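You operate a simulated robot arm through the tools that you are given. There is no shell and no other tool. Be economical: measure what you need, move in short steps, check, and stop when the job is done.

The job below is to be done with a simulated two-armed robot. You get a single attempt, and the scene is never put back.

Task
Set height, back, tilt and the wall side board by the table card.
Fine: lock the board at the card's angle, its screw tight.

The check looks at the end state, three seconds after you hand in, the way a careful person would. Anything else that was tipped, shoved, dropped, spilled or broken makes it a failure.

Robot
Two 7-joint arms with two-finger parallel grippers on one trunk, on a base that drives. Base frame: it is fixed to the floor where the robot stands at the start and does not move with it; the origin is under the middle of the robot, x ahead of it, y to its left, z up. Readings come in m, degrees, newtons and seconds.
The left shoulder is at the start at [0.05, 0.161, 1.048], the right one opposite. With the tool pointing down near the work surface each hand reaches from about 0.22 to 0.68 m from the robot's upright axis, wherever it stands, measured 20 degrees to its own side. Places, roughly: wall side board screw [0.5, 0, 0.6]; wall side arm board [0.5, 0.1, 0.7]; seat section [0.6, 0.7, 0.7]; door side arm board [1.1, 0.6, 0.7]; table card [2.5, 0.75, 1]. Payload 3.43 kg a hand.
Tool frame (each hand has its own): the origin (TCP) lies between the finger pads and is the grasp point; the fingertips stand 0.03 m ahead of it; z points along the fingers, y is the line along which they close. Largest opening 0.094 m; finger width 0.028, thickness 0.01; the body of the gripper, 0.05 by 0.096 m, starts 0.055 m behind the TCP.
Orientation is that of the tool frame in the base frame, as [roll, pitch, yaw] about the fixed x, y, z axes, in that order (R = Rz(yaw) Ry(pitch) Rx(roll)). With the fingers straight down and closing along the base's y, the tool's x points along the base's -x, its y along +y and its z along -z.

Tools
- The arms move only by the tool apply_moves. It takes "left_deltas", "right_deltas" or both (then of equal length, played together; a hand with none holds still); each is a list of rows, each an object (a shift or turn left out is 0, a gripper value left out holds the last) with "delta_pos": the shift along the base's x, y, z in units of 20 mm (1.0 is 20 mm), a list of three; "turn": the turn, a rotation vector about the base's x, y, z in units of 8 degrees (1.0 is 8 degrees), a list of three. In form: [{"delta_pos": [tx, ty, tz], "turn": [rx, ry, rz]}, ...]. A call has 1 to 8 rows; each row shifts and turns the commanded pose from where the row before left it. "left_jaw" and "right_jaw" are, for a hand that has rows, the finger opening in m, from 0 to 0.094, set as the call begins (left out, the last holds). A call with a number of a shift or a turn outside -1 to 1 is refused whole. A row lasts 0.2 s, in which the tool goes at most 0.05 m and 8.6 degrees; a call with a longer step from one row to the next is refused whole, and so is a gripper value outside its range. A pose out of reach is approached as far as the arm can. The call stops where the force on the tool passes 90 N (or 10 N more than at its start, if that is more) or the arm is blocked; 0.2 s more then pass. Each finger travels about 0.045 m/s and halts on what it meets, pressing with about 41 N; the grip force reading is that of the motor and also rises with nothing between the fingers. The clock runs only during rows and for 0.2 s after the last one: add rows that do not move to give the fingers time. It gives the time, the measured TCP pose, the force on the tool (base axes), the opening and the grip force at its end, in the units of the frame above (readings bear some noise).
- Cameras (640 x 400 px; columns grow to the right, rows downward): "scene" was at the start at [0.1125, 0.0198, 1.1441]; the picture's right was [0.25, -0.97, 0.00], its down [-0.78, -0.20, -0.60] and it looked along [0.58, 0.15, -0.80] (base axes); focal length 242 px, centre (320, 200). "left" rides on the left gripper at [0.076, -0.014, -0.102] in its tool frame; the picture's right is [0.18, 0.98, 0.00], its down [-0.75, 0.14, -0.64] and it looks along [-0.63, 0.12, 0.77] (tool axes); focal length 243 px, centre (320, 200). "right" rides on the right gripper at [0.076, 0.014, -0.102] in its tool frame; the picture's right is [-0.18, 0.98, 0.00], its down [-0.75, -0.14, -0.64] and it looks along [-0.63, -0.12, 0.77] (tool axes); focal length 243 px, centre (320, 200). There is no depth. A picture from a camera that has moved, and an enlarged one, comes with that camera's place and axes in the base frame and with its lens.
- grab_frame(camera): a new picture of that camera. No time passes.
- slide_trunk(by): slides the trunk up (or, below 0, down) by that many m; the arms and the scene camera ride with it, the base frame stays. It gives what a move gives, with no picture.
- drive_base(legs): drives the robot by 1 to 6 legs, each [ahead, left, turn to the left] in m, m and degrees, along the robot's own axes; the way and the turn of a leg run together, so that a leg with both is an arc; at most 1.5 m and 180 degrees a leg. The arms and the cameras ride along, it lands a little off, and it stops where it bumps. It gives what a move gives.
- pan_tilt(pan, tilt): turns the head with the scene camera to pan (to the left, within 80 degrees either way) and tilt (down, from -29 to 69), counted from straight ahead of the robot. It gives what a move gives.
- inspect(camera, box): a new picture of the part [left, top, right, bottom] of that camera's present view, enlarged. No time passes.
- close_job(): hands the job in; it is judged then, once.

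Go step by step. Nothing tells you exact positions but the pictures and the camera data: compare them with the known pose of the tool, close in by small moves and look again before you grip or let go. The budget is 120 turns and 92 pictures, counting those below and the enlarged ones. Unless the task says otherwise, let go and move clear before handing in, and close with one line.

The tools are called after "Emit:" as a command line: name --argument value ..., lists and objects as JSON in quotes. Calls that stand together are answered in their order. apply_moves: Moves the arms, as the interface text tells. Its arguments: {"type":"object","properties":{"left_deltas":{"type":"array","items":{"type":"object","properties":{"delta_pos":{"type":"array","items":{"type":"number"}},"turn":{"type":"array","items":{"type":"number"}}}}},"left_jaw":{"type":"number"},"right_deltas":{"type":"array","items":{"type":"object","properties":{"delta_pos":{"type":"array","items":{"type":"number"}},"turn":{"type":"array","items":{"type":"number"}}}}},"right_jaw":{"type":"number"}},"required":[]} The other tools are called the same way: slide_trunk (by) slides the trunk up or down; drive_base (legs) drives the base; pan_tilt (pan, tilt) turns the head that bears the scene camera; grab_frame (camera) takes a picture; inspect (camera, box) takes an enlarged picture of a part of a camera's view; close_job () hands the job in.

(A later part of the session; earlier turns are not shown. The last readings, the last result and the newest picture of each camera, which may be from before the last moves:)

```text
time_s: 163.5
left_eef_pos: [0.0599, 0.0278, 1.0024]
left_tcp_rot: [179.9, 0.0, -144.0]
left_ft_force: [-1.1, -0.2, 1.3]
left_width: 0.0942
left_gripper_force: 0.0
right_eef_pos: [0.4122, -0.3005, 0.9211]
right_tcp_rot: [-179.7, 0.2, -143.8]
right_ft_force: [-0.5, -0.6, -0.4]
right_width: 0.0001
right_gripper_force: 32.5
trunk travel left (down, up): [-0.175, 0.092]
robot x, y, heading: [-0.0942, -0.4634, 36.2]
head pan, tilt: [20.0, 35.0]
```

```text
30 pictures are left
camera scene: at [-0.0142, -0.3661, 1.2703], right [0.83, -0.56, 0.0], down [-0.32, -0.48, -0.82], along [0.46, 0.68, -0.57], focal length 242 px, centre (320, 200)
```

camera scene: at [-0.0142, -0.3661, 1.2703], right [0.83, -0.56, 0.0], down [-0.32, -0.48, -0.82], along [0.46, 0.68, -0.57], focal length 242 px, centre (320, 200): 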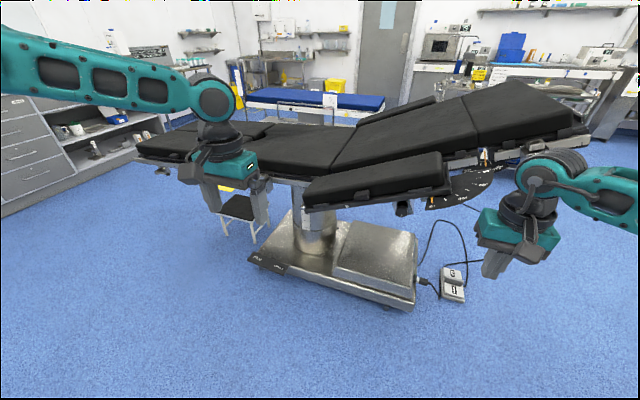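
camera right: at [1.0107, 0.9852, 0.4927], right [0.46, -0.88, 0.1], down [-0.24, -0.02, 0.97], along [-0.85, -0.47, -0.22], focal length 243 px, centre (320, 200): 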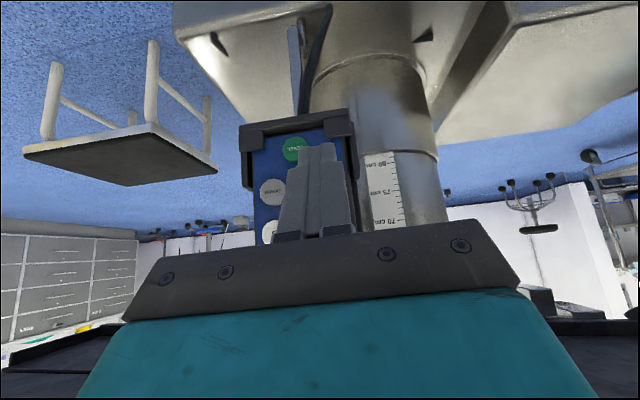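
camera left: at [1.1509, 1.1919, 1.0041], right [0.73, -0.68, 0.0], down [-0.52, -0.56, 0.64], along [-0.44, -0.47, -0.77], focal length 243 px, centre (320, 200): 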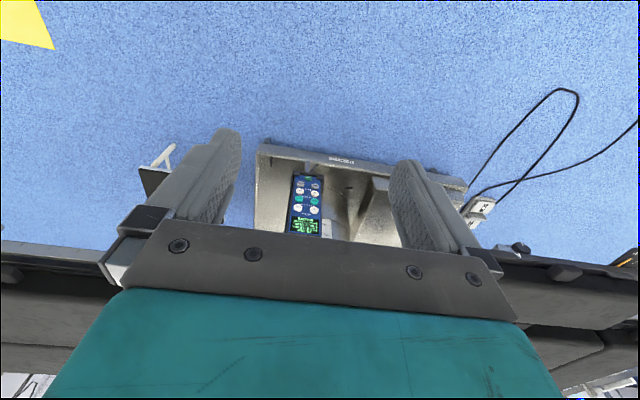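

Emit:
inspect --camera "scene" --box '[295, 140, 505, 240]'

Emit:
inspect --camera "scene" --box '[370, 180, 430, 225]'

```text
3.05 times, centred on (400, 190) of scene
camera zoom: at [-0.0142, -0.3661, 1.2703], right [0.83, -0.56, 0.0], down [-0.32, -0.48, -0.82], along [0.46, 0.68, -0.57], focal length 736 px, centre (76, 230)
```

zoom: 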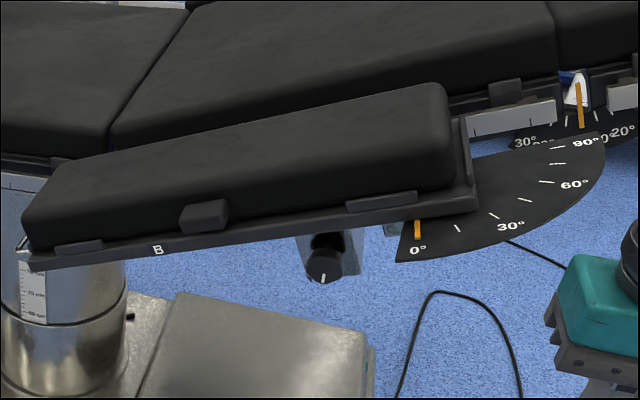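

```text
8.89 times, centred on (400, 202) of scene
camera zoom: at [-0.0142, -0.3661, 1.2703], right [0.83, -0.56, 0.0], down [-0.32, -0.48, -0.82], along [0.46, 0.68, -0.57], focal length 2147 px, centre (-391, 178)
```

zoom: 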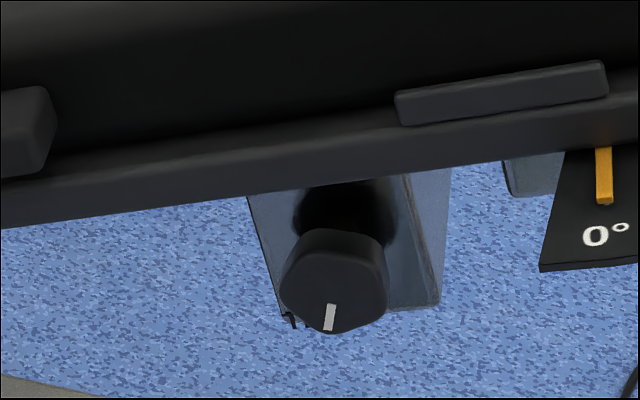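

The board's screw knob is at about (0.57, 0.01, 0.78) with its mark pointing down, and the board reads 0°. I'll lower the trunk and bring the right hand forward, tool roughly level, to see the knob closely.

Emit:
slide_trunk --by -0.15

Emit:
apply_moves --right_deltas '[{"delta_pos": [-0.3, 0.8, 0], "turn": [0.59, -0.81, 0]}, {"delta_pos": [-0.3, 0.8, 0], "turn": [0.59, -0.81, 0]}, {"delta_pos": [-0.3, 0.8, 0], "turn": [0.59, -0.81, 0]}, {"delta_pos": [-0.3, 0.8, 0], "turn": [0.59, -0.81, 0]}, {"delta_pos": [-0.3, 0.8, 0], "turn": [0.59, -0.81, 0]}, {"delta_pos": [-0.3, 0.8, 0], "turn": [0.59, -0.81, 0]}, {"delta_pos": [-0.3, 0.8, 0], "turn": [0.59, -0.81, 0]}, {"delta_pos": [-0.3, 0.8, 0], "turn": [0.59, -0.81, 0]}]' --right_jaw 0.08

Emit:
grab_frame --camera "right"

```text
time_s: 165.3
left_eef_pos: [0.0604, 0.0288, 0.8513]
left_tcp_rot: [180.0, 0.0, -143.8]
left_ft_force: [-0.7, -0.3, 0.4]
left_width: 0.0941
left_gripper_force: 0.0
right_eef_pos: [0.4119, -0.3004, 0.7711]
right_tcp_rot: [-179.8, 0.2, -143.7]
right_ft_force: [-0.1, -0.1, -0.1]
right_width: 0.0
right_gripper_force: 32.9
trunk travel left (down, up): [-0.025, 0.242]
robot x, y, heading: [-0.0997, -0.4635, 35.8]
head pan, tilt: [20.0, 35.0]
```

```text
time_s: 167.1
left_eef_pos: [0.0601, 0.0284, 0.8514]
left_tcp_rot: [179.9, 0.0, -143.8]
left_ft_force: [-0.2, 0.7, -0.6]
left_width: 0.0941
left_gripper_force: 0.0
right_eef_pos: [0.3641, -0.1725, 0.7711]
right_tcp_rot: [-179.4, 64.5, -143.6]
right_ft_force: [-0.8, -0.4, -0.6]
right_width: 0.0799
right_gripper_force: 0.2
trunk travel left (down, up): [-0.025, 0.242]
robot x, y, heading: [-0.0966, -0.4658, 36.0]
head pan, tilt: [20.0, 35.0]
```

```text
27 pictures are left
camera right: at [0.2544, -0.2352, 0.7458], right [-0.51, 0.84, 0.16], down [-0.13, -0.26, 0.96], along [0.85, 0.47, 0.24], focal length 243 px, centre (320, 200)
```

right: 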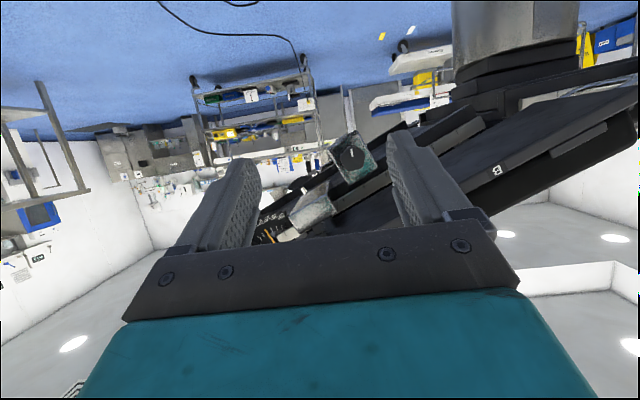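

Knob in view between the fingers (the picture is upside-down). I'll zoom in on it.

Emit:
inspect --camera "right" --box '[310, 115, 400, 200]'

```text
4.71 times, centred on (355, 158) of right
camera zoom: at [0.2544, -0.2352, 0.7458], right [-0.51, 0.84, 0.16], down [-0.13, -0.26, 0.96], along [0.85, 0.47, 0.24], focal length 1142 px, centre (155, 400)
```

zoom: 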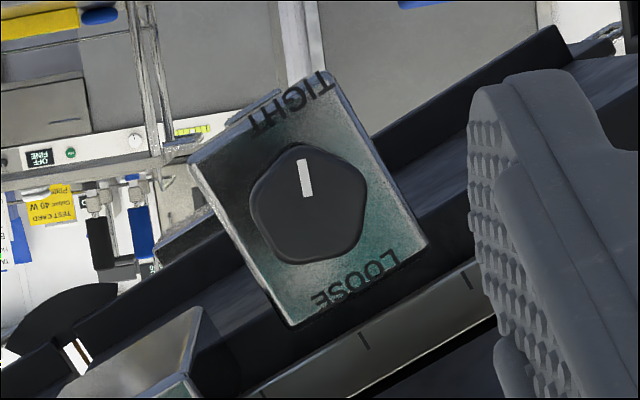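

TIGHT is at the bottom, LOOSE at the top, and the mark now points to TIGHT. I'll level the tool and line it up with the knob axis.

Emit:
apply_moves --right_deltas '[{"delta_pos": [0.97, 1.0, 0.12], "turn": [0.378, -0.518, 0]}, {"delta_pos": [0.97, 1.0, 0.12], "turn": [0.378, -0.518, 0]}, {"delta_pos": [0.97, 1.0, 0.12], "turn": [0.378, -0.518, 0]}, {"delta_pos": [0.97, 1.0, 0.12], "turn": [0.378, -0.518, 0]}, {"delta_pos": [0.97, 1.0, 0.12], "turn": [0.378, -0.518, 0]}, {}]' --right_jaw 0.055

Emit:
grab_frame --camera "right"

```text
time_s: 168.5
left_eef_pos: [0.0596, 0.0284, 0.8514]
left_tcp_rot: [180.0, 0.1, -144.0]
left_ft_force: [-0.3, -0.2, 0.5]
left_width: 0.0939
left_gripper_force: 0.1
right_eef_pos: [0.4412, -0.0537, 0.8076]
right_tcp_rot: [-169.3, 89.2, -134.5]
right_ft_force: [-0.4, -0.3, -0.3]
right_width: 0.0552
right_gripper_force: 0.1
right hand out of reach, approached as far as the arm can: row 4, 5
trunk travel left (down, up): [-0.025, 0.242]
robot x, y, heading: [-0.0971, -0.4611, 36.3]
head pan, tilt: [20.0, 35.0]
```

```text
25 pictures are left
camera right: at [0.3484, -0.1019, 0.7325], right [-0.56, 0.81, 0.18], down [-0.44, -0.48, 0.76], along [0.7, 0.35, 0.62], focal length 243 px, centre (320, 200)
```

right: 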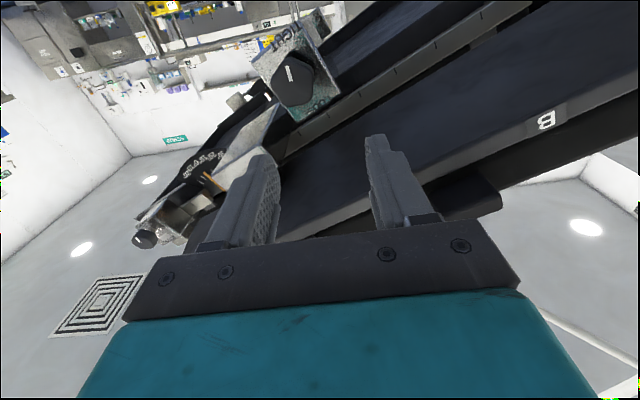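

Emit:
apply_moves --right_deltas '[{"delta_pos": [0.8, 0.02, 0]}, {"delta_pos": [0.8, 0.02, -0.4]}, {"delta_pos": [0.6, 0, -0.85]}, {}]'

```text
time_s: 169.5
left_eef_pos: [0.0607, 0.0301, 0.8518]
left_tcp_rot: [180.0, 0.0, -143.9]
left_ft_force: [0.5, 0.0, -0.5]
left_width: 0.094
left_gripper_force: 0.1
right_eef_pos: [0.4651, -0.0296, 0.8107]
right_tcp_rot: [-166.9, 89.4, -131.8]
right_ft_force: [-0.4, 0.3, 0.4]
right_width: 0.055
right_gripper_force: 0.1
right hand out of reach, approached as far as the arm can: row 1, 2, 3
trunk travel left (down, up): [-0.025, 0.242]
robot x, y, heading: [-0.0965, -0.4614, 35.9]
head pan, tilt: [20.0, 35.0]
```

The arm is crossing the robot's centre. I'll shift the base left so the knob lies in front of the right shoulder.

Emit:
apply_moves --right_deltas '[{"delta_pos": [-0.8, -0.59, 0]}, {"delta_pos": [-0.8, -0.59, 0]}, {"delta_pos": [-0.8, -0.59, 0]}]'

Emit:
drive_base --legs '[[-0.06, 0, 0], [0, 0.2, 0]]'

Emit:
apply_moves --right_deltas '[{"delta_pos": [0.59, -0.81, 0]}, {"delta_pos": [0.59, -0.81, 0]}, {"delta_pos": [0.59, -0.81, 0]}, {"delta_pos": [0.59, -0.81, 0]}, {"delta_pos": [0.59, -0.81, 0]}, {"delta_pos": [0.59, -0.81, -0.3]}, {"delta_pos": [0.59, -0.81, -0.3]}, {"delta_pos": [0.59, -0.81, -0.3]}]'

```text
time_s: 170.3
left_eef_pos: [0.0606, 0.0284, 0.8513]
left_tcp_rot: [-180.0, 0.0, -144.0]
left_ft_force: [-0.3, -0.1, -0.7]
left_width: 0.0937
left_gripper_force: 0.0
right_eef_pos: [0.4183, -0.0653, 0.8109]
right_tcp_rot: [-128.1, 89.7, -92.6]
right_ft_force: [-0.4, -0.5, -0.2]
right_width: 0.0549
right_gripper_force: 0.1
trunk travel left (down, up): [-0.025, 0.242]
robot x, y, heading: [-0.0986, -0.464, 36.0]
head pan, tilt: [20.0, 35.0]
```

```text
time_s: 172.5
left_eef_pos: [-0.1088, 0.1556, 0.8507]
left_tcp_rot: [180.0, 0.0, -143.9]
left_ft_force: [-0.8, 0.0, -0.1]
left_width: 0.094
left_gripper_force: 0.0
right_eef_pos: [0.2506, 0.0647, 0.8102]
right_tcp_rot: [-132.6, 89.9, -97.0]
right_ft_force: [-0.7, 0.5, 0.2]
right_width: 0.0552
right_gripper_force: 0.1
trunk travel left (down, up): [-0.025, 0.242]
robot x, y, heading: [-0.2653, -0.3378, 36.2]
head pan, tilt: [20.0, 35.0]
```

```text
time_s: 174.3
left_eef_pos: [-0.1077, 0.1565, 0.8511]
left_tcp_rot: [180.0, 0.1, -143.9]
left_ft_force: [0.4, 0.2, -0.3]
left_width: 0.0941
left_gripper_force: 0.1
right_eef_pos: [0.2681, 0.0058, 0.8661]
right_tcp_rot: [-168.7, 89.4, -133.7]
right_ft_force: [0.4, 0.6, -1.1]
right_width: 0.0552
right_gripper_force: 0.1
right hand out of reach, approached as far as the arm can: row 1, 2, 3, 4, 5, 6, 7, 8
trunk travel left (down, up): [-0.025, 0.242]
robot x, y, heading: [-0.2648, -0.3345, 36.1]
head pan, tilt: [20.0, 35.0]
```

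Emit:
apply_moves --right_deltas '[{"delta_pos": [0.8, 0.59, 0]}, {"delta_pos": [0.8, 0.59, 0]}, {"delta_pos": [0.8, 0.59, 0]}, {"delta_pos": [0.59, -0.81, 0]}, {"delta_pos": [0.59, -0.81, 0]}, {"delta_pos": [0.59, -0.81, 0]}, {"delta_pos": [0.59, -0.81, 0]}]'

```text
time_s: 175.9
left_eef_pos: [-0.1075, 0.1566, 0.8513]
left_tcp_rot: [-180.0, 0.0, -143.8]
left_ft_force: [0.1, -0.6, 0.7]
left_width: 0.094
left_gripper_force: 0.1
right_eef_pos: [0.3261, 0.0215, 0.9092]
right_tcp_rot: [-169.0, 89.5, -134.0]
right_ft_force: [-0.1, -0.3, 0.0]
right_width: 0.0547
right_gripper_force: 0.0
right hand out of reach, approached as far as the arm can: row 1, 4, 5, 6, 7
trunk travel left (down, up): [-0.025, 0.242]
robot x, y, heading: [-0.2675, -0.3365, 36.0]
head pan, tilt: [20.0, 35.0]
```

A level tool at this height is past a joint limit. I'll use about 66° pitch, line up sideways, and drive 0.15 m closer.

Emit:
apply_moves --right_deltas '[{"delta_pos": [-0.8, -0.59, 0], "turn": [-0.59, 0.81, 0]}, {"delta_pos": [-0.8, -0.59, 0], "turn": [-0.59, 0.81, 0]}, {"delta_pos": [-0.8, -0.59, 0], "turn": [-0.59, 0.81, 0]}, {"delta_pos": [0.59, -0.81, -0.8]}, {"delta_pos": [0.59, -0.81, -0.8]}, {"delta_pos": [0.59, -0.81, -0.8]}, {"delta_pos": [0.59, -0.81, -0.8]}, {"delta_pos": [0.59, -0.81, -0.8]}]'

Emit:
apply_moves --right_deltas '[{"delta_pos": [0.59, -0.81, -0.8]}, {"delta_pos": [0.59, -0.81, -0.8]}, {"delta_pos": [0.3, -0.4, 0]}, {}]'

Emit:
drive_base --legs '[[0.15, 0, 0]]'

```text
time_s: 177.7
left_eef_pos: [-0.1076, 0.156, 0.8512]
left_tcp_rot: [180.0, 0.0, -143.9]
left_ft_force: [-0.6, 0.0, 0.0]
left_width: 0.0939
left_gripper_force: 0.0
right_eef_pos: [0.3374, -0.0941, 0.8293]
right_tcp_rot: [-179.2, 65.8, -143.7]
right_ft_force: [-0.3, -0.6, -0.1]
right_width: 0.0548
right_gripper_force: 0.0
trunk travel left (down, up): [-0.025, 0.242]
robot x, y, heading: [-0.2646, -0.3337, 36.1]
head pan, tilt: [20.0, 35.0]
```

```text
time_s: 178.7
left_eef_pos: [-0.1084, 0.1565, 0.8514]
left_tcp_rot: [-180.0, -0.1, -143.9]
left_ft_force: [-0.6, -0.2, -1.5]
left_width: 0.0941
left_gripper_force: 0.0
right_eef_pos: [0.3483, -0.1086, 0.8141]
right_tcp_rot: [-179.0, 65.6, -143.6]
right_ft_force: [0.2, 0.1, -0.3]
right_width: 0.055
right_gripper_force: 0.0
right hand out of reach, approached as far as the arm can: row 2, 3
trunk travel left (down, up): [-0.025, 0.242]
robot x, y, heading: [-0.2629, -0.3366, 36.1]
head pan, tilt: [20.0, 35.0]
```

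```text
time_s: 180.0
left_eef_pos: [0.0154, 0.2446, 0.8513]
left_tcp_rot: [-179.9, 0.0, -144.0]
left_ft_force: [0.4, -0.4, -0.4]
left_width: 0.0941
left_gripper_force: 0.0
right_eef_pos: [0.4712, -0.0218, 0.8141]
right_tcp_rot: [-179.1, 65.6, -143.8]
right_ft_force: [-0.2, 0.6, -0.6]
right_width: 0.055
right_gripper_force: 0.1
trunk travel left (down, up): [-0.025, 0.242]
robot x, y, heading: [-0.1434, -0.2526, 36.0]
head pan, tilt: [20.0, 35.0]
```

Emit:
apply_moves --right_deltas '[{"delta_pos": [0.87, -0.03, 0]}, {"delta_pos": [0.87, -0.03, -0.5]}, {"delta_pos": [0.87, -0.03, -0.7]}, {}]'

Emit:
grab_frame --camera "right"

```text
time_s: 181.0
left_eef_pos: [0.0153, 0.2448, 0.8513]
left_tcp_rot: [-180.0, -0.1, -144.0]
left_ft_force: [-0.1, -0.4, 0.1]
left_width: 0.0942
left_gripper_force: 0.0
right_eef_pos: [0.5145, -0.0316, 0.8112]
right_tcp_rot: [178.4, 64.9, -144.7]
right_ft_force: [0.4, 0.7, 0.3]
right_width: 0.055
right_gripper_force: 0.0
right hand out of reach, approached as far as the arm can: row 2, 3
trunk travel left (down, up): [-0.025, 0.242]
robot x, y, heading: [-0.1372, -0.2493, 36.0]
head pan, tilt: [20.0, 35.0]
```

```text
24 pictures are left
camera right: at [0.4052, -0.0942, 0.7856], right [-0.52, 0.83, 0.18], down [-0.12, -0.28, 0.95], along [0.84, 0.48, 0.24], focal length 243 px, centre (320, 200)
```

right: 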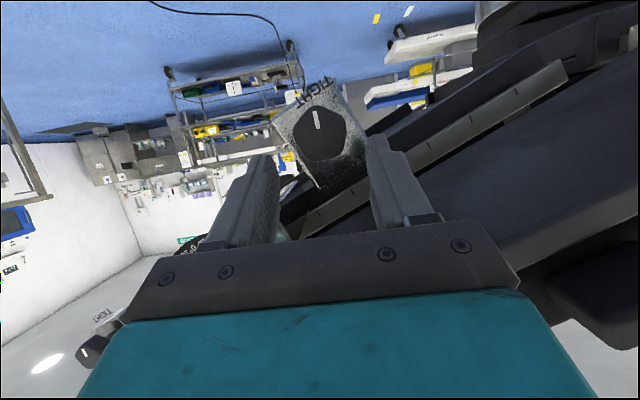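

Reach is better with the knob nearer the robot's centreline, so I'll retract, shift the base right 0.25 m and re-approach.

Emit:
apply_moves --right_deltas '[{"delta_pos": [-0.8, -0.59, 0]}, {"delta_pos": [-0.8, -0.59, 0]}, {"delta_pos": [-0.8, -0.59, 0]}, {"delta_pos": [-0.8, -0.59, 0]}, {"delta_pos": [-0.8, -0.59, 0]}]'

Emit:
slide_trunk --by -0.022

Emit:
drive_base --legs '[[0, -0.26, 0]]'

Emit:
apply_moves --right_deltas '[{"delta_pos": [-0.59, 0.81, 0]}, {"delta_pos": [-0.59, 0.81, 0]}, {"delta_pos": [-0.59, 0.81, 0]}, {"delta_pos": [-0.59, 0.81, 0]}, {"delta_pos": [-0.59, 0.81, 0]}, {"delta_pos": [-0.59, 0.81, 0]}, {"delta_pos": [-0.59, 0.81, 0]}, {"delta_pos": [-0.59, 0.81, 0]}]'

```text
time_s: 182.2
left_eef_pos: [0.0163, 0.2439, 0.8526]
left_tcp_rot: [180.0, 0.0, -144.0]
left_ft_force: [0.0, 0.0, 0.1]
left_width: 0.094
left_gripper_force: 0.0
right_eef_pos: [0.5005, -0.0989, 0.8304]
right_tcp_rot: [179.9, 65.0, -144.3]
right_ft_force: [0.1, 0.5, 0.6]
right_width: 0.0549
right_gripper_force: 0.1
right hand out of reach, approached as far as the arm can: row 1, 2, 3, 4, 5
trunk travel left (down, up): [-0.025, 0.242]
robot x, y, heading: [-0.1393, -0.2465, 36.0]
head pan, tilt: [20.0, 35.0]
```

```text
time_s: 182.9
left_eef_pos: [0.0159, 0.2448, 0.8292]
left_tcp_rot: [180.0, 0.0, -144.0]
left_ft_force: [0.5, 0.1, 0.0]
left_width: 0.0939
left_gripper_force: 0.0
right_eef_pos: [0.4993, -0.0971, 0.8085]
right_tcp_rot: [179.5, 65.0, -144.6]
right_ft_force: [0.7, 0.5, 0.0]
right_width: 0.0548
right_gripper_force: 0.1
trunk travel left (down, up): [-0.003, 0.264]
robot x, y, heading: [-0.1441, -0.2451, 36.2]
head pan, tilt: [20.0, 35.0]
```

```text
time_s: 184.8
left_eef_pos: [0.1679, 0.0331, 0.83]
left_tcp_rot: [179.9, 0.0, -143.9]
left_ft_force: [0.5, -0.3, 0.7]
left_width: 0.0942
left_gripper_force: 0.0
right_eef_pos: [0.6537, -0.3066, 0.8081]
right_tcp_rot: [179.5, 65.0, -144.2]
right_ft_force: [0.0, -0.8, 0.8]
right_width: 0.0548
right_gripper_force: 0.1
trunk travel left (down, up): [-0.003, 0.264]
robot x, y, heading: [0.0092, -0.4589, 35.9]
head pan, tilt: [20.0, 35.0]
```

```text
time_s: 186.6
left_eef_pos: [0.1692, 0.0329, 0.8303]
left_tcp_rot: [-180.0, 0.0, -143.9]
left_ft_force: [0.5, -0.7, 0.6]
left_width: 0.094
left_gripper_force: 0.0
right_eef_pos: [0.5621, -0.1811, 0.8103]
right_tcp_rot: [179.4, 64.9, -144.4]
right_ft_force: [-0.9, 0.0, 0.0]
right_width: 0.0549
right_gripper_force: 0.0
right hand out of reach, approached as far as the arm can: row 2
trunk travel left (down, up): [-0.003, 0.264]
robot x, y, heading: [0.0143, -0.4607, 36.3]
head pan, tilt: [20.0, 35.0]
```

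Emit:
apply_moves --right_deltas '[{"delta_pos": [-0.59, 0.81, 0]}, {"delta_pos": [-0.59, 0.81, 0]}, {"delta_pos": [-0.59, 0.81, 0]}, {"delta_pos": [-0.59, 0.81, 0]}, {"delta_pos": [-0.59, 0.81, 0]}, {"delta_pos": [-0.59, 0.81, -0.3]}, {"delta_pos": [-0.59, 0.81, -0.3]}, {"delta_pos": [-0.3, 0.41, -0.4]}]'

Emit:
grab_frame --camera "right"

```text
time_s: 188.4
left_eef_pos: [0.1682, 0.0331, 0.8286]
left_tcp_rot: [180.0, 0.0, -143.9]
left_ft_force: [0.3, -1.1, 1.4]
left_width: 0.0943
left_gripper_force: 0.1
right_eef_pos: [0.474, -0.0603, 0.7899]
right_tcp_rot: [179.6, 65.1, -144.4]
right_ft_force: [-0.1, -0.3, 0.5]
right_width: 0.0547
right_gripper_force: 0.1
trunk travel left (down, up): [-0.003, 0.264]
robot x, y, heading: [0.0134, -0.4625, 36.0]
head pan, tilt: [20.0, 35.0]
```

```text
23 pictures are left
camera right: at [0.3637, -0.1226, 0.7632], right [-0.52, 0.84, 0.17], down [-0.13, -0.27, 0.95], along [0.85, 0.47, 0.25], focal length 243 px, centre (320, 200)
```

right: 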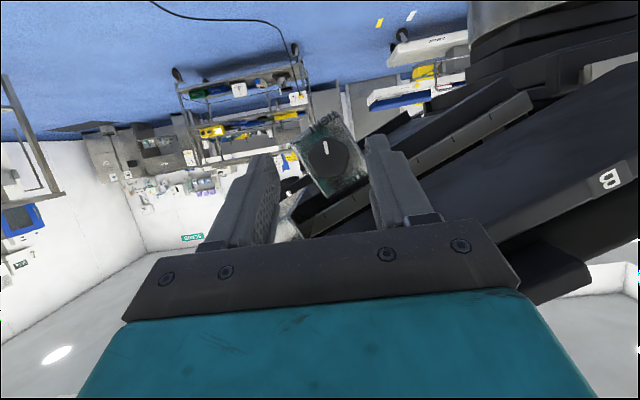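

Now it reaches. I'll advance over the knob.

Emit:
apply_moves --right_deltas '[{"delta_pos": [0.81, 0.59, 0]}, {"delta_pos": [0.81, 0.59, 0]}, {"delta_pos": [0.81, 0.59, 0]}, {"delta_pos": [0.81, 0.59, 0]}, {"delta_pos": [0.81, 0.59, 0]}, {}]'

Emit:
grab_frame --camera "right"

```text
time_s: 189.8
left_eef_pos: [0.1674, 0.0323, 0.8302]
left_tcp_rot: [180.0, 0.0, -143.9]
left_ft_force: [0.2, 0.1, 0.0]
left_width: 0.0942
left_gripper_force: 0.1
right_eef_pos: [0.5519, -0.0022, 0.791]
right_tcp_rot: [179.4, 64.9, -144.4]
right_ft_force: [-14.1, -16.7, 0.4]
right_width: 0.0565
right_gripper_force: 1.3
trunk travel left (down, up): [-0.003, 0.264]
robot x, y, heading: [0.0135, -0.4562, 36.0]
head pan, tilt: [20.0, 35.0]
```

```text
22 pictures are left
camera right: at [0.4425, -0.0643, 0.765], right [-0.52, 0.84, 0.17], down [-0.13, -0.27, 0.95], along [0.85, 0.47, 0.25], focal length 243 px, centre (320, 200)
```

right: 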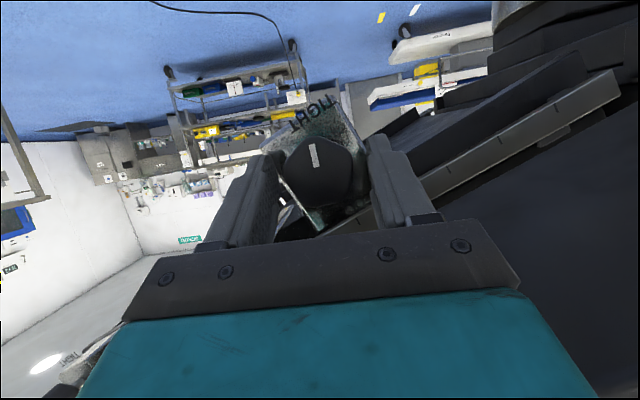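

Tips touch the bracket with about 22 N. I'll back off a few mm and close on the knob.

Emit:
apply_moves --right_deltas '[{"delta_pos": [-0.25, -0.18, -0.1]}, {}]'

Emit:
apply_moves --right_deltas '[{}, {}, {}, {}]' --right_jaw 0.01

```text
time_s: 190.4
left_eef_pos: [0.1684, 0.0336, 0.8299]
left_tcp_rot: [-180.0, 0.1, -143.9]
left_ft_force: [-0.1, 0.1, 0.6]
left_width: 0.094
left_gripper_force: 0.0
right_eef_pos: [0.5503, -0.0033, 0.7883]
right_tcp_rot: [179.5, 65.1, -144.5]
right_ft_force: [-0.2, 0.5, 0.2]
right_width: 0.0553
right_gripper_force: 0.0
trunk travel left (down, up): [-0.003, 0.264]
robot x, y, heading: [0.0107, -0.4591, 36.0]
head pan, tilt: [20.0, 35.0]
```

```text
time_s: 191.4
left_eef_pos: [0.1682, 0.0326, 0.8297]
left_tcp_rot: [-179.8, 0.0, -143.9]
left_ft_force: [-0.3, 0.6, -0.2]
left_width: 0.0943
left_gripper_force: 0.0
right_eef_pos: [0.5491, -0.0036, 0.7884]
right_tcp_rot: [179.4, 65.0, -144.4]
right_ft_force: [-0.3, 7.9, 0.7]
right_width: 0.0382
right_gripper_force: 45.1
trunk travel left (down, up): [-0.003, 0.264]
robot x, y, heading: [0.0114, -0.4571, 36.1]
head pan, tilt: [20.0, 35.0]
```

Gripped at 38 mm. Now I twist counter-clockwise 48° and look.

Emit:
apply_moves --right_deltas '[{"turn": [-0.737, -0.527, 0.423]}, {"turn": [-0.737, -0.527, 0.423]}, {"turn": [-0.737, -0.527, 0.423]}, {"turn": [-0.737, -0.527, 0.423]}, {"turn": [-0.737, -0.527, 0.423]}, {"turn": [-0.737, -0.527, 0.423]}]'

Emit:
grab_frame --camera "right"

```text
time_s: 192.8
left_eef_pos: [0.1683, 0.0286, 0.8317]
left_tcp_rot: [179.9, 0.2, -144.1]
left_ft_force: [0.0, 0.0, -0.2]
left_width: 0.0941
left_gripper_force: 0.2
right_eef_pos: [0.552, -0.0114, 0.7837]
right_tcp_rot: [-123.3, 37.2, -76.7]
right_ft_force: [-30.1, -59.5, -7.6]
right_width: 0.0416
right_gripper_force: 45.0
trunk travel left (down, up): [-0.003, 0.264]
robot x, y, heading: [0.0101, -0.4638, 35.8]
head pan, tilt: [20.0, 35.0]
```

```text
21 pictures are left
camera right: at [0.48, -0.1191, 0.7733], right [-0.67, 0.5, -0.54], down [-0.52, 0.2, 0.83], along [0.53, 0.84, 0.13], focal length 243 px, centre (320, 200)
```

right: 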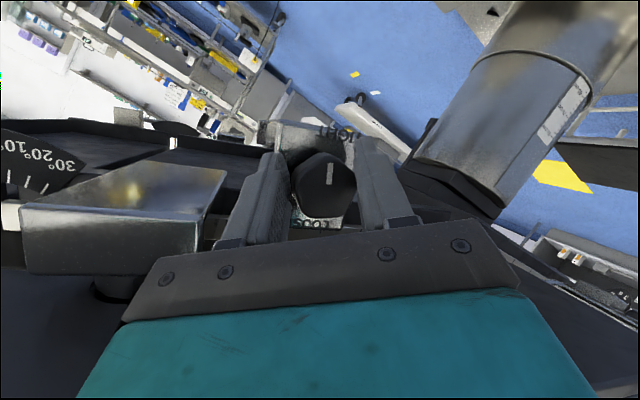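

Emit:
inspect --camera "right" --box '[260, 105, 400, 240]'

```text
2.96 times, centred on (330, 172) of right
camera zoom: at [0.48, -0.1191, 0.7733], right [-0.67, 0.5, -0.54], down [-0.52, 0.2, 0.83], along [0.53, 0.84, 0.13], focal length 719 px, centre (290, 282)
```

zoom: 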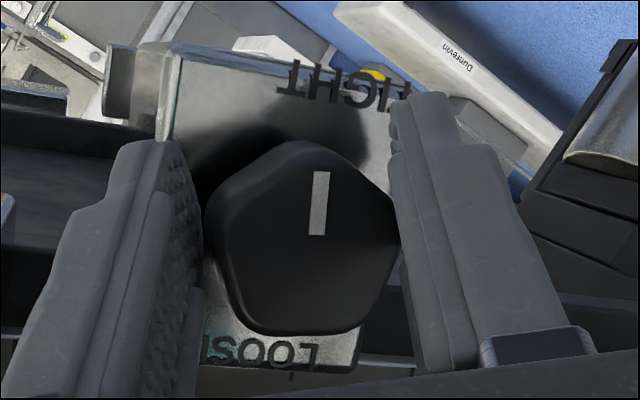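

The knob turned about 20° CCW and the pads slipped because of the tilt. I'll open, undo the twist, swing the hand clockwise around the knob axis, and regrip.

Emit:
apply_moves --right_deltas '[{}, {}, {"turn": [0.737, 0.527, -0.423]}, {"turn": [0.737, 0.527, -0.423]}, {"turn": [0.737, 0.527, -0.423]}, {"turn": [0.737, 0.527, -0.423]}, {"turn": [0.737, 0.527, -0.423]}, {"turn": [0.737, 0.527, -0.423]}]' --right_jaw 0.065

Emit:
apply_moves --right_deltas '[{"turn": [0.81, 0.586, 0]}, {"turn": [0.81, 0.586, 0]}, {"turn": [0.81, 0.586, 0], "delta_pos": [0.15, -0.2, -0.1]}, {"turn": [0.81, 0.586, 0]}, {"turn": [0.81, 0.586, 0]}, {}]'

Emit:
grab_frame --camera "right"

```text
time_s: 194.6
left_eef_pos: [0.1687, 0.0321, 0.83]
left_tcp_rot: [180.0, -0.1, -143.9]
left_ft_force: [0.8, 0.2, 0.7]
left_width: 0.0937
left_gripper_force: 0.2
right_eef_pos: [0.5522, -0.0053, 0.789]
right_tcp_rot: [179.2, 65.1, -145.0]
right_ft_force: [0.0, 0.7, 0.4]
right_width: 0.065
right_gripper_force: 0.1
trunk travel left (down, up): [-0.003, 0.264]
robot x, y, heading: [0.0157, -0.46, 35.9]
head pan, tilt: [20.0, 35.0]
```

```text
time_s: 196.0
left_eef_pos: [0.1687, 0.0326, 0.8291]
left_tcp_rot: [180.0, 0.0, -143.9]
left_ft_force: [-0.3, 0.2, 0.9]
left_width: 0.0939
left_gripper_force: 0.1
right_eef_pos: [0.5521, -0.0071, 0.786]
right_tcp_rot: [116.4, 43.9, 161.7]
right_ft_force: [-0.2, 0.0, -0.6]
right_width: 0.0649
right_gripper_force: 0.1
trunk travel left (down, up): [-0.003, 0.264]
robot x, y, heading: [0.0139, -0.4606, 35.8]
head pan, tilt: [20.0, 35.0]
```

```text
19 pictures are left
camera right: at [0.4359, -0.06, 0.7745], right [-0.32, 0.56, 0.76], down [0.21, -0.74, 0.64], along [0.92, 0.36, 0.12], focal length 243 px, centre (320, 200)
```

right: 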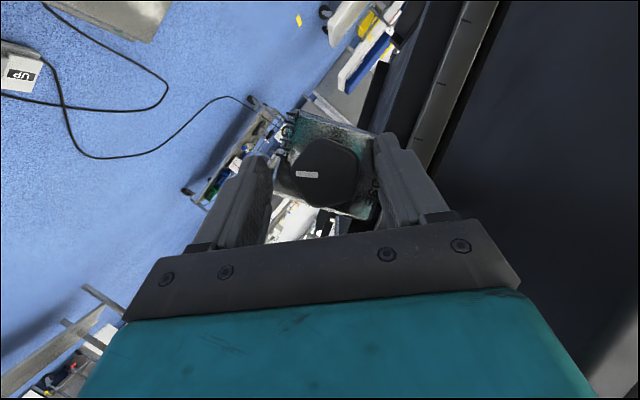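

Reachable. The knob is about 20° past TIGHT. Grip again and stroke counter-clockwise about the knob axis.

Emit:
apply_moves --right_deltas '[{}, {}, {}, {"turn": [-0.81, -0.586, 0]}, {"turn": [-0.81, -0.586, 0]}, {"turn": [-0.81, -0.586, 0]}, {"turn": [-0.81, -0.586, 0], "delta_pos": [-0.08, 0.1, 0.05]}, {"turn": [-0.81, -0.586, 0], "delta_pos": [-0.08, 0.1, 0.05]}]' --right_jaw 0.01

Emit:
apply_moves --right_deltas '[{"turn": [-0.81, -0.586, 0], "delta_pos": [-0.08, 0.1, 0]}, {"turn": [-0.81, -0.586, 0], "delta_pos": [-0.08, 0.1, 0]}, {"turn": [-0.81, -0.586, 0], "delta_pos": [0, 0, -0.05]}, {"turn": [-0.81, -0.586, 0], "delta_pos": [0, 0, -0.05]}, {"turn": [-0.81, -0.586, 0]}]'

Emit:
grab_frame --camera "right"

```text
time_s: 197.8
left_eef_pos: [0.1674, 0.0322, 0.8297]
left_tcp_rot: [-179.9, -0.1, -143.9]
left_ft_force: [0.4, -0.2, -0.7]
left_width: 0.0937
left_gripper_force: 0.1
right_eef_pos: [0.5483, -0.0033, 0.789]
right_tcp_rot: [-179.9, 65.2, -143.6]
right_ft_force: [-4.6, 19.0, 11.2]
right_width: 0.0381
right_gripper_force: 44.7
trunk travel left (down, up): [-0.003, 0.264]
robot x, y, heading: [0.0133, -0.4619, 35.9]
head pan, tilt: [20.0, 35.0]
```

```text
time_s: 199.0
left_eef_pos: [0.1694, 0.0348, 0.8308]
left_tcp_rot: [-180.0, -0.2, -143.9]
left_ft_force: [-0.3, -0.8, -0.1]
left_width: 0.094
left_gripper_force: 0.0
right_eef_pos: [0.5463, -0.0003, 0.7876]
right_tcp_rot: [-116.3, 44.0, -89.3]
right_ft_force: [27.3, 33.2, 7.6]
right_width: 0.0382
right_gripper_force: 44.9
right hand out of reach, approached as far as the arm can: row 5
trunk travel left (down, up): [-0.003, 0.264]
robot x, y, heading: [0.012, -0.4599, 35.9]
head pan, tilt: [20.0, 35.0]
```

```text
18 pictures are left
camera right: at [0.4501, -0.0802, 0.7577], right [-0.45, 0.74, -0.51], down [-0.52, 0.25, 0.82], along [0.73, 0.63, 0.27], focal length 243 px, centre (320, 200)
```

right: 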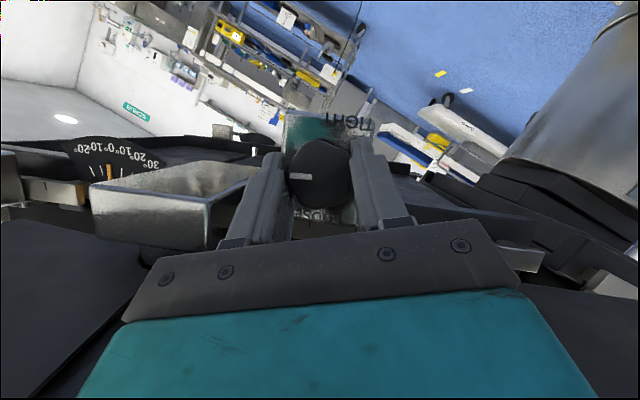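

That stroke worked: the mark is now about 100° from TIGHT. I'll release and retreat the right hand, then look for the board's handle to test whether it swings.

Emit:
apply_moves --right_deltas '[{}, {}, {"delta_pos": [-0.81, -0.59, 0]}, {"delta_pos": [-0.81, -0.59, 0]}, {"delta_pos": [-0.81, -0.59, 0], "turn": [0.81, 0.586, 0]}, {"delta_pos": [-0.81, -0.59, 0], "turn": [0.81, 0.586, 0]}, {"delta_pos": [-0.81, -0.59, 0], "turn": [0.81, 0.586, 0]}, {"delta_pos": [0.59, -0.81, 0], "turn": [0.81, 0.586, 0]}]' --right_jaw 0.065

Emit:
pan_tilt --pan 15 --tilt 45

Emit:
grab_frame --camera "scene"

Emit:
grab_frame --camera "left"

```text
time_s: 200.8
left_eef_pos: [0.1682, 0.0321, 0.8295]
left_tcp_rot: [-180.0, 0.0, -143.9]
left_ft_force: [-0.2, 0.1, -0.7]
left_width: 0.0943
left_gripper_force: 0.0
right_eef_pos: [0.4756, -0.0799, 0.7831]
right_tcp_rot: [-162.4, 63.8, -128.1]
right_ft_force: [-0.2, -0.1, 0.3]
right_width: 0.065
right_gripper_force: 0.1
trunk travel left (down, up): [-0.003, 0.264]
robot x, y, heading: [0.0141, -0.4548, 35.9]
head pan, tilt: [20.0, 35.0]
```

```text
time_s: 201.5
left_eef_pos: [0.1686, 0.0328, 0.8293]
left_tcp_rot: [180.0, 0.0, -143.9]
left_ft_force: [-0.2, -0.6, 0.7]
left_width: 0.0941
left_gripper_force: 0.0
right_eef_pos: [0.4767, -0.0795, 0.7835]
right_tcp_rot: [-162.0, 63.9, -127.6]
right_ft_force: [-0.5, -0.8, -0.1]
right_width: 0.0649
right_gripper_force: 0.1
trunk travel left (down, up): [-0.003, 0.264]
robot x, y, heading: [0.0124, -0.4597, 36.0]
head pan, tilt: [15.0, 45.0]
```

```text
17 pictures are left
camera scene: at [0.0961, -0.3712, 1.0835], right [0.78, -0.63, 0.0], down [-0.44, -0.55, -0.71], along [0.44, 0.55, -0.71], focal length 242 px, centre (320, 200)
```

scene: 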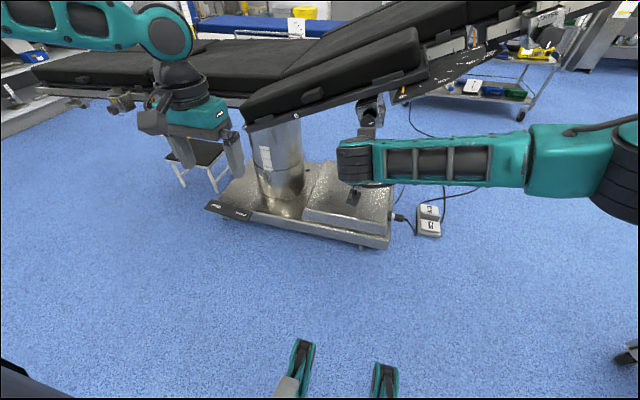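

```text
16 pictures are left
camera left: at [0.1165, -0.0226, 0.932], right [-0.73, 0.69, 0.0], down [0.53, 0.56, 0.64], along [0.44, 0.47, -0.77], focal length 243 px, centre (320, 200)
```

left: 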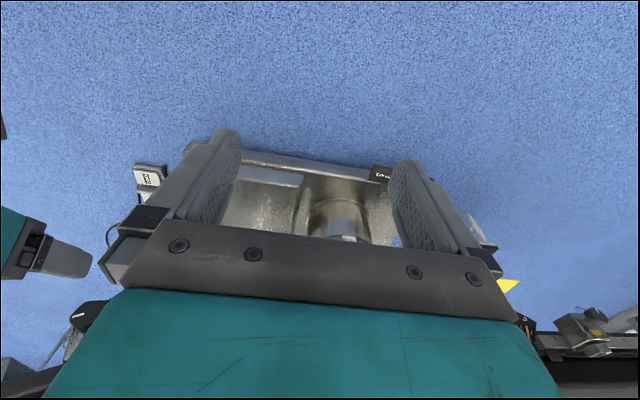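

Emit:
apply_moves --left_deltas '[{"delta_pos": [0.4, 0.97, 0.2]}, {"delta_pos": [0.4, 0.97, 0.2]}, {"delta_pos": [0.4, 0.97, 0.2]}, {"delta_pos": [0.4, 0.97, 0.2]}, {"delta_pos": [0.4, 0.97, 0.2]}, {"delta_pos": [0.4, 0.97, 0.2]}, {"delta_pos": [0.4, 0.97, 0.2]}, {"delta_pos": [0.4, 0.97, 0.2]}]' --left_jaw 0.05

Emit:
apply_moves --left_deltas '[{"delta_pos": [0.4, 0.97, 0]}, {"delta_pos": [0.4, 0.97, 0]}, {"delta_pos": [0.4, 0.97, 0]}, {"delta_pos": [0.4, 0.97, 0]}, {}]'

Emit:
grab_frame --camera "left"

```text
time_s: 203.3
left_eef_pos: [0.2321, 0.1879, 0.8613]
left_tcp_rot: [180.0, 0.0, -143.8]
left_ft_force: [0.7, 0.0, -0.2]
left_width: 0.0499
left_gripper_force: 0.1
right_eef_pos: [0.4744, -0.0785, 0.785]
right_tcp_rot: [-162.2, 63.9, -127.6]
right_ft_force: [0.3, -0.2, 0.5]
right_width: 0.0651
right_gripper_force: 0.1
trunk travel left (down, up): [-0.003, 0.264]
robot x, y, heading: [0.0116, -0.4616, 36.2]
head pan, tilt: [15.0, 45.0]
```

```text
time_s: 204.5
left_eef_pos: [0.238, 0.2276, 0.8632]
left_tcp_rot: [179.9, 0.0, -144.0]
left_ft_force: [0.1, -0.3, 0.7]
left_width: 0.0498
left_gripper_force: 0.1
left hand out of reach, approached as far as the arm can: row 2, 3, 4
right_eef_pos: [0.4754, -0.0796, 0.7846]
right_tcp_rot: [-162.1, 63.9, -127.8]
right_ft_force: [0.8, -0.4, -0.2]
right_width: 0.0649
right_gripper_force: 0.0
trunk travel left (down, up): [-0.003, 0.264]
robot x, y, heading: [0.0126, -0.4593, 35.9]
head pan, tilt: [15.0, 45.0]
```

```text
15 pictures are left
camera left: at [0.1857, 0.1726, 0.9657], right [-0.73, 0.69, 0.0], down [0.53, 0.56, 0.64], along [0.44, 0.47, -0.77], focal length 243 px, centre (320, 200)
```

left: 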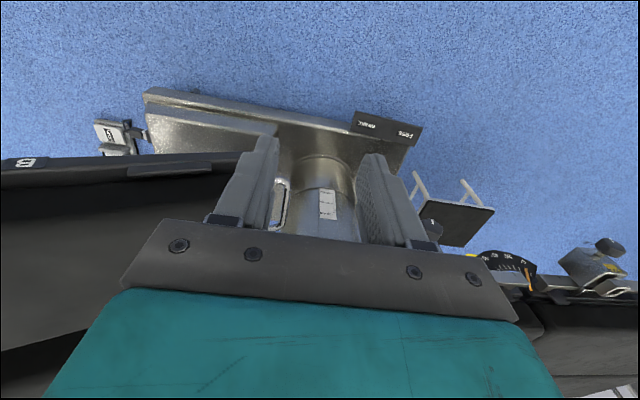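

The handle is out of left-hand reach, but the lug on the board's outer edge, at about (0.47, 0.10, 0.83), is a good pull point. I'll stow the right hand to the right, move the base 0.1 m closer and look at the lug with the left hand.

Emit:
apply_moves --right_deltas '[{"delta_pos": [-0.8, -0.59, 0.5], "turn": [0.81, 0.586, 0]}, {"delta_pos": [-0.8, -0.59, 0.8]}, {"delta_pos": [-0.8, -0.59, 0.8]}, {"delta_pos": [-0.8, -0.59, 0.8]}, {"delta_pos": [0.59, -0.81, 0.8]}, {"delta_pos": [0.59, -0.81, 0.8]}, {"delta_pos": [0.59, -0.81, 0.5]}, {"delta_pos": [0.59, -0.81, 0]}]' --left_deltas '[{"delta_pos": [0.59, -0.81, 0.5]}, {"delta_pos": [0.59, -0.81, 0.5]}, {"delta_pos": [0.59, -0.81, 0.5]}, {"delta_pos": [0.59, -0.81, 0.5]}, {"delta_pos": [0.59, -0.81, 0.5]}, {"delta_pos": [0.59, -0.81, 0.5]}, {"delta_pos": [0.59, -0.81, 0.5]}, {"delta_pos": [0.59, -0.81, 0.5]}]'

Emit:
apply_moves --right_deltas '[{"delta_pos": [0.59, -0.81, 0]}, {"delta_pos": [0.59, -0.81, 0]}, {"delta_pos": [0.59, -0.81, 0]}, {"delta_pos": [0.59, -0.81, 0]}, {"delta_pos": [0.59, -0.81, 0]}, {"delta_pos": [0.59, -0.81, 0]}]' --left_deltas '[{"delta_pos": [0.59, -0.81, 0]}, {"delta_pos": [0.59, -0.81, 0]}, {"delta_pos": [0.59, -0.81, 0]}, {"delta_pos": [0.59, -0.81, 0]}, {}, {}]'

Emit:
drive_base --legs '[[0.08, 0, 0]]'

Emit:
grab_frame --camera "left"

```text
time_s: 206.3
left_eef_pos: [0.3076, 0.0906, 0.9403]
left_tcp_rot: [-179.9, 0.0, -143.8]
left_ft_force: [0.2, 0.1, 0.4]
left_width: 0.05
left_gripper_force: 0.1
left hand out of reach, approached as far as the arm can: row 5, 6, 7, 8
right_eef_pos: [0.4588, -0.1919, 0.8852]
right_tcp_rot: [179.4, 65.0, -144.4]
right_ft_force: [-0.2, 0.7, 0.2]
right_width: 0.0648
right_gripper_force: 0.1
trunk travel left (down, up): [-0.003, 0.264]
robot x, y, heading: [0.0093, -0.4536, 35.9]
head pan, tilt: [15.0, 45.0]
```

```text
time_s: 207.7
left_eef_pos: [0.3199, 0.0208, 0.9329]
left_tcp_rot: [-179.9, -0.1, -143.9]
left_ft_force: [-0.1, -0.2, 0.2]
left_width: 0.0501
left_gripper_force: 0.0
left hand out of reach, approached as far as the arm can: row 1, 2, 3, 4
right_eef_pos: [0.5294, -0.2899, 0.8841]
right_tcp_rot: [179.6, 65.1, -144.2]
right_ft_force: [-0.9, -0.1, 0.5]
right_width: 0.0649
right_gripper_force: 0.0
trunk travel left (down, up): [-0.003, 0.264]
robot x, y, heading: [0.0105, -0.4592, 35.7]
head pan, tilt: [15.0, 45.0]
```

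```text
time_s: 208.8
left_eef_pos: [0.3836, 0.0666, 0.9332]
left_tcp_rot: [-179.9, 0.0, -144.0]
left_ft_force: [0.9, -0.2, 0.1]
left_width: 0.05
left_gripper_force: 0.1
right_eef_pos: [0.5935, -0.2416, 0.8847]
right_tcp_rot: [179.6, 65.0, -144.4]
right_ft_force: [-0.5, 0.3, -0.5]
right_width: 0.0653
right_gripper_force: 0.1
trunk travel left (down, up): [-0.003, 0.264]
robot x, y, heading: [0.0784, -0.4146, 36.0]
head pan, tilt: [15.0, 45.0]
```

```text
14 pictures are left
camera left: at [0.3317, 0.0119, 1.0349], right [-0.73, 0.69, 0.0], down [0.53, 0.56, 0.64], along [0.44, 0.47, -0.77], focal length 243 px, centre (320, 200)
```

left: 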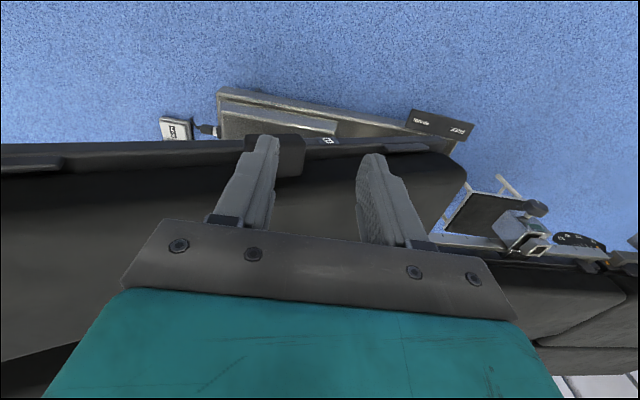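

The lug is at about (0.41, 0.05, 0.887) and the board underside sits well above the knob, which gives good clearance. I'll tilt the left tool square to the board, straddle the lug, and move the right hand further clear.

Emit:
apply_moves --left_deltas '[{"delta_pos": [0.4, -0.3, 0.3], "turn": [-0.81, -0.586, 0]}, {"delta_pos": [0.4, -0.3, 0], "turn": [-0.81, -0.586, 0]}, {"delta_pos": [0.35, -0.3, 0], "turn": [-0.4, -0.29, 0]}, {}]' --right_deltas '[{"delta_pos": [-0.5, -0.9, 0]}, {"delta_pos": [-0.3, -0.9, 0]}, {"delta_pos": [0.3, -0.9, 0]}, {"delta_pos": [0.59, -0.81, 0]}]' --left_jaw 0.088

Emit:
grab_frame --camera "left"

```text
time_s: 209.8
left_eef_pos: [0.4069, 0.0489, 0.9392]
left_tcp_rot: [-159.9, 0.0, -143.8]
left_ft_force: [0.7, 0.4, -0.1]
left_width: 0.0882
left_gripper_force: 0.1
right_eef_pos: [0.5961, -0.3145, 0.8858]
right_tcp_rot: [179.6, 65.1, -144.5]
right_ft_force: [-0.4, -0.5, -0.4]
right_width: 0.0652
right_gripper_force: 0.1
trunk travel left (down, up): [-0.003, 0.264]
robot x, y, heading: [0.076, -0.4125, 35.8]
head pan, tilt: [15.0, 45.0]
```

```text
13 pictures are left
camera left: at [0.3336, 0.0225, 1.04], right [-0.69, 0.64, -0.34], down [0.4, 0.73, 0.55], along [0.6, 0.25, -0.76], focal length 243 px, centre (320, 200)
```

left: 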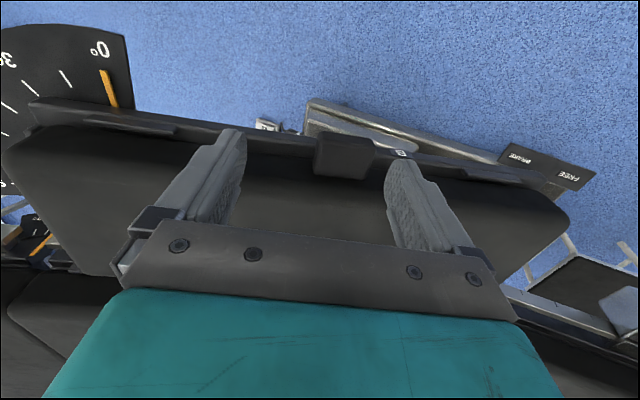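

Emit:
apply_moves --left_deltas '[{"delta_pos": [0.08, 0.08, -0.9]}, {"delta_pos": [0.08, 0.08, -0.9]}, {"delta_pos": [0.08, 0.08, -0.9]}, {}]'

Emit:
grab_frame --camera "left"

```text
time_s: 210.8
left_eef_pos: [0.413, 0.0524, 0.8827]
left_tcp_rot: [-160.0, 0.0, -143.8]
left_ft_force: [-0.2, -0.4, -1.4]
left_width: 0.0879
left_gripper_force: 0.0
right_eef_pos: [0.5978, -0.3147, 0.8849]
right_tcp_rot: [179.4, 65.0, -144.4]
right_ft_force: [-0.1, 0.2, -0.5]
right_width: 0.0651
right_gripper_force: 0.1
trunk travel left (down, up): [-0.003, 0.264]
robot x, y, heading: [0.0796, -0.4127, 35.8]
head pan, tilt: [15.0, 45.0]
```

```text
12 pictures are left
camera left: at [0.3393, 0.0263, 0.9841], right [-0.69, 0.64, -0.34], down [0.4, 0.73, 0.55], along [0.6, 0.25, -0.76], focal length 243 px, centre (320, 200)
```

left: 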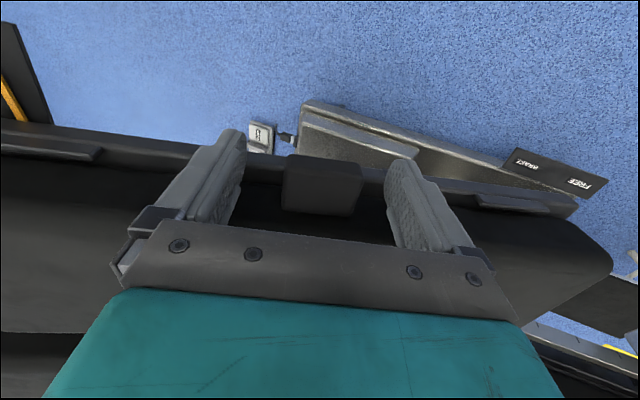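

Lug centred between the fingers. One cm deeper, then close.

Emit:
apply_moves --left_deltas '[{"delta_pos": [0.35, 0.1, -0.6]}, {}]'

Emit:
apply_moves --left_deltas '[{}, {}, {}, {}, {}, {}]' --left_jaw 0.01

```text
time_s: 211.4
left_eef_pos: [0.4135, 0.0527, 0.8807]
left_tcp_rot: [-159.7, 0.6, -144.0]
left_ft_force: [-32.9, -3.1, 40.5]
left_width: 0.0873
left_gripper_force: 0.1
right_eef_pos: [0.591, -0.3159, 0.8888]
right_tcp_rot: [179.6, 65.4, -144.3]
right_ft_force: [0.4, 0.2, 0.1]
right_width: 0.0649
right_gripper_force: 0.0
trunk travel left (down, up): [-0.003, 0.264]
robot x, y, heading: [0.0742, -0.4126, 35.9]
head pan, tilt: [15.0, 45.0]
```

```text
time_s: 212.8
left_eef_pos: [0.4206, 0.0519, 0.8811]
left_tcp_rot: [-159.3, 0.9, -144.0]
left_ft_force: [3.4, -5.1, 37.0]
left_width: 0.048
left_gripper_force: 40.6
right_eef_pos: [0.5957, -0.3157, 0.887]
right_tcp_rot: [179.4, 65.1, -144.6]
right_ft_force: [-0.8, 0.3, -0.1]
right_width: 0.0651
right_gripper_force: 0.0
trunk travel left (down, up): [-0.003, 0.264]
robot x, y, heading: [0.0742, -0.4104, 36.1]
head pan, tilt: [15.0, 45.0]
```

Gripped the lug at 48 mm. I'll relieve the downward press and start the swing by 8°.

Emit:
apply_moves --left_deltas '[{"delta_pos": [0, 0, 0.5]}, {"delta_pos": [-0.22, -0.85, 0.2], "turn": [-0.1, 0.137, 0.47]}, {"delta_pos": [-0.22, -0.85, 0.2], "turn": [-0.1, 0.137, 0.47]}, {}]'

Emit:
grab_frame --camera "left"

```text
time_s: 213.8
left_eef_pos: [0.4063, 0.0239, 0.8878]
left_tcp_rot: [-160.5, -2.9, -136.2]
left_ft_force: [-13.2, 10.6, 3.3]
left_width: 0.0481
left_gripper_force: 41.3
right_eef_pos: [0.5946, -0.3128, 0.8858]
right_tcp_rot: [179.7, 65.1, -144.2]
right_ft_force: [-0.1, -0.3, 0.1]
right_width: 0.0651
right_gripper_force: 0.2
trunk travel left (down, up): [-0.003, 0.264]
robot x, y, heading: [0.0747, -0.4103, 36.0]
head pan, tilt: [15.0, 45.0]
```

```text
11 pictures are left
camera left: at [0.3423, -0.0089, 0.993], right [-0.79, 0.53, -0.32], down [0.32, 0.79, 0.52], along [0.53, 0.3, -0.79], focal length 243 px, centre (320, 200)
```

left: 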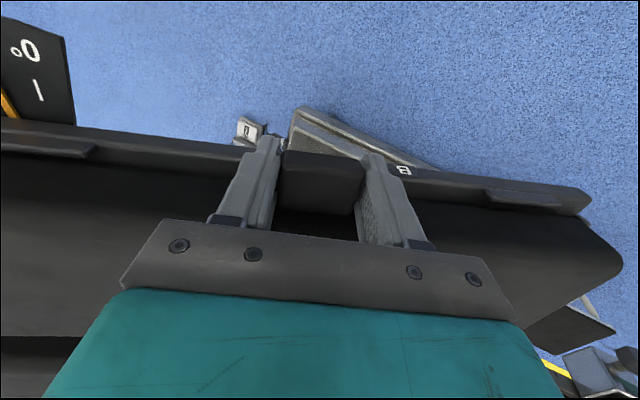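

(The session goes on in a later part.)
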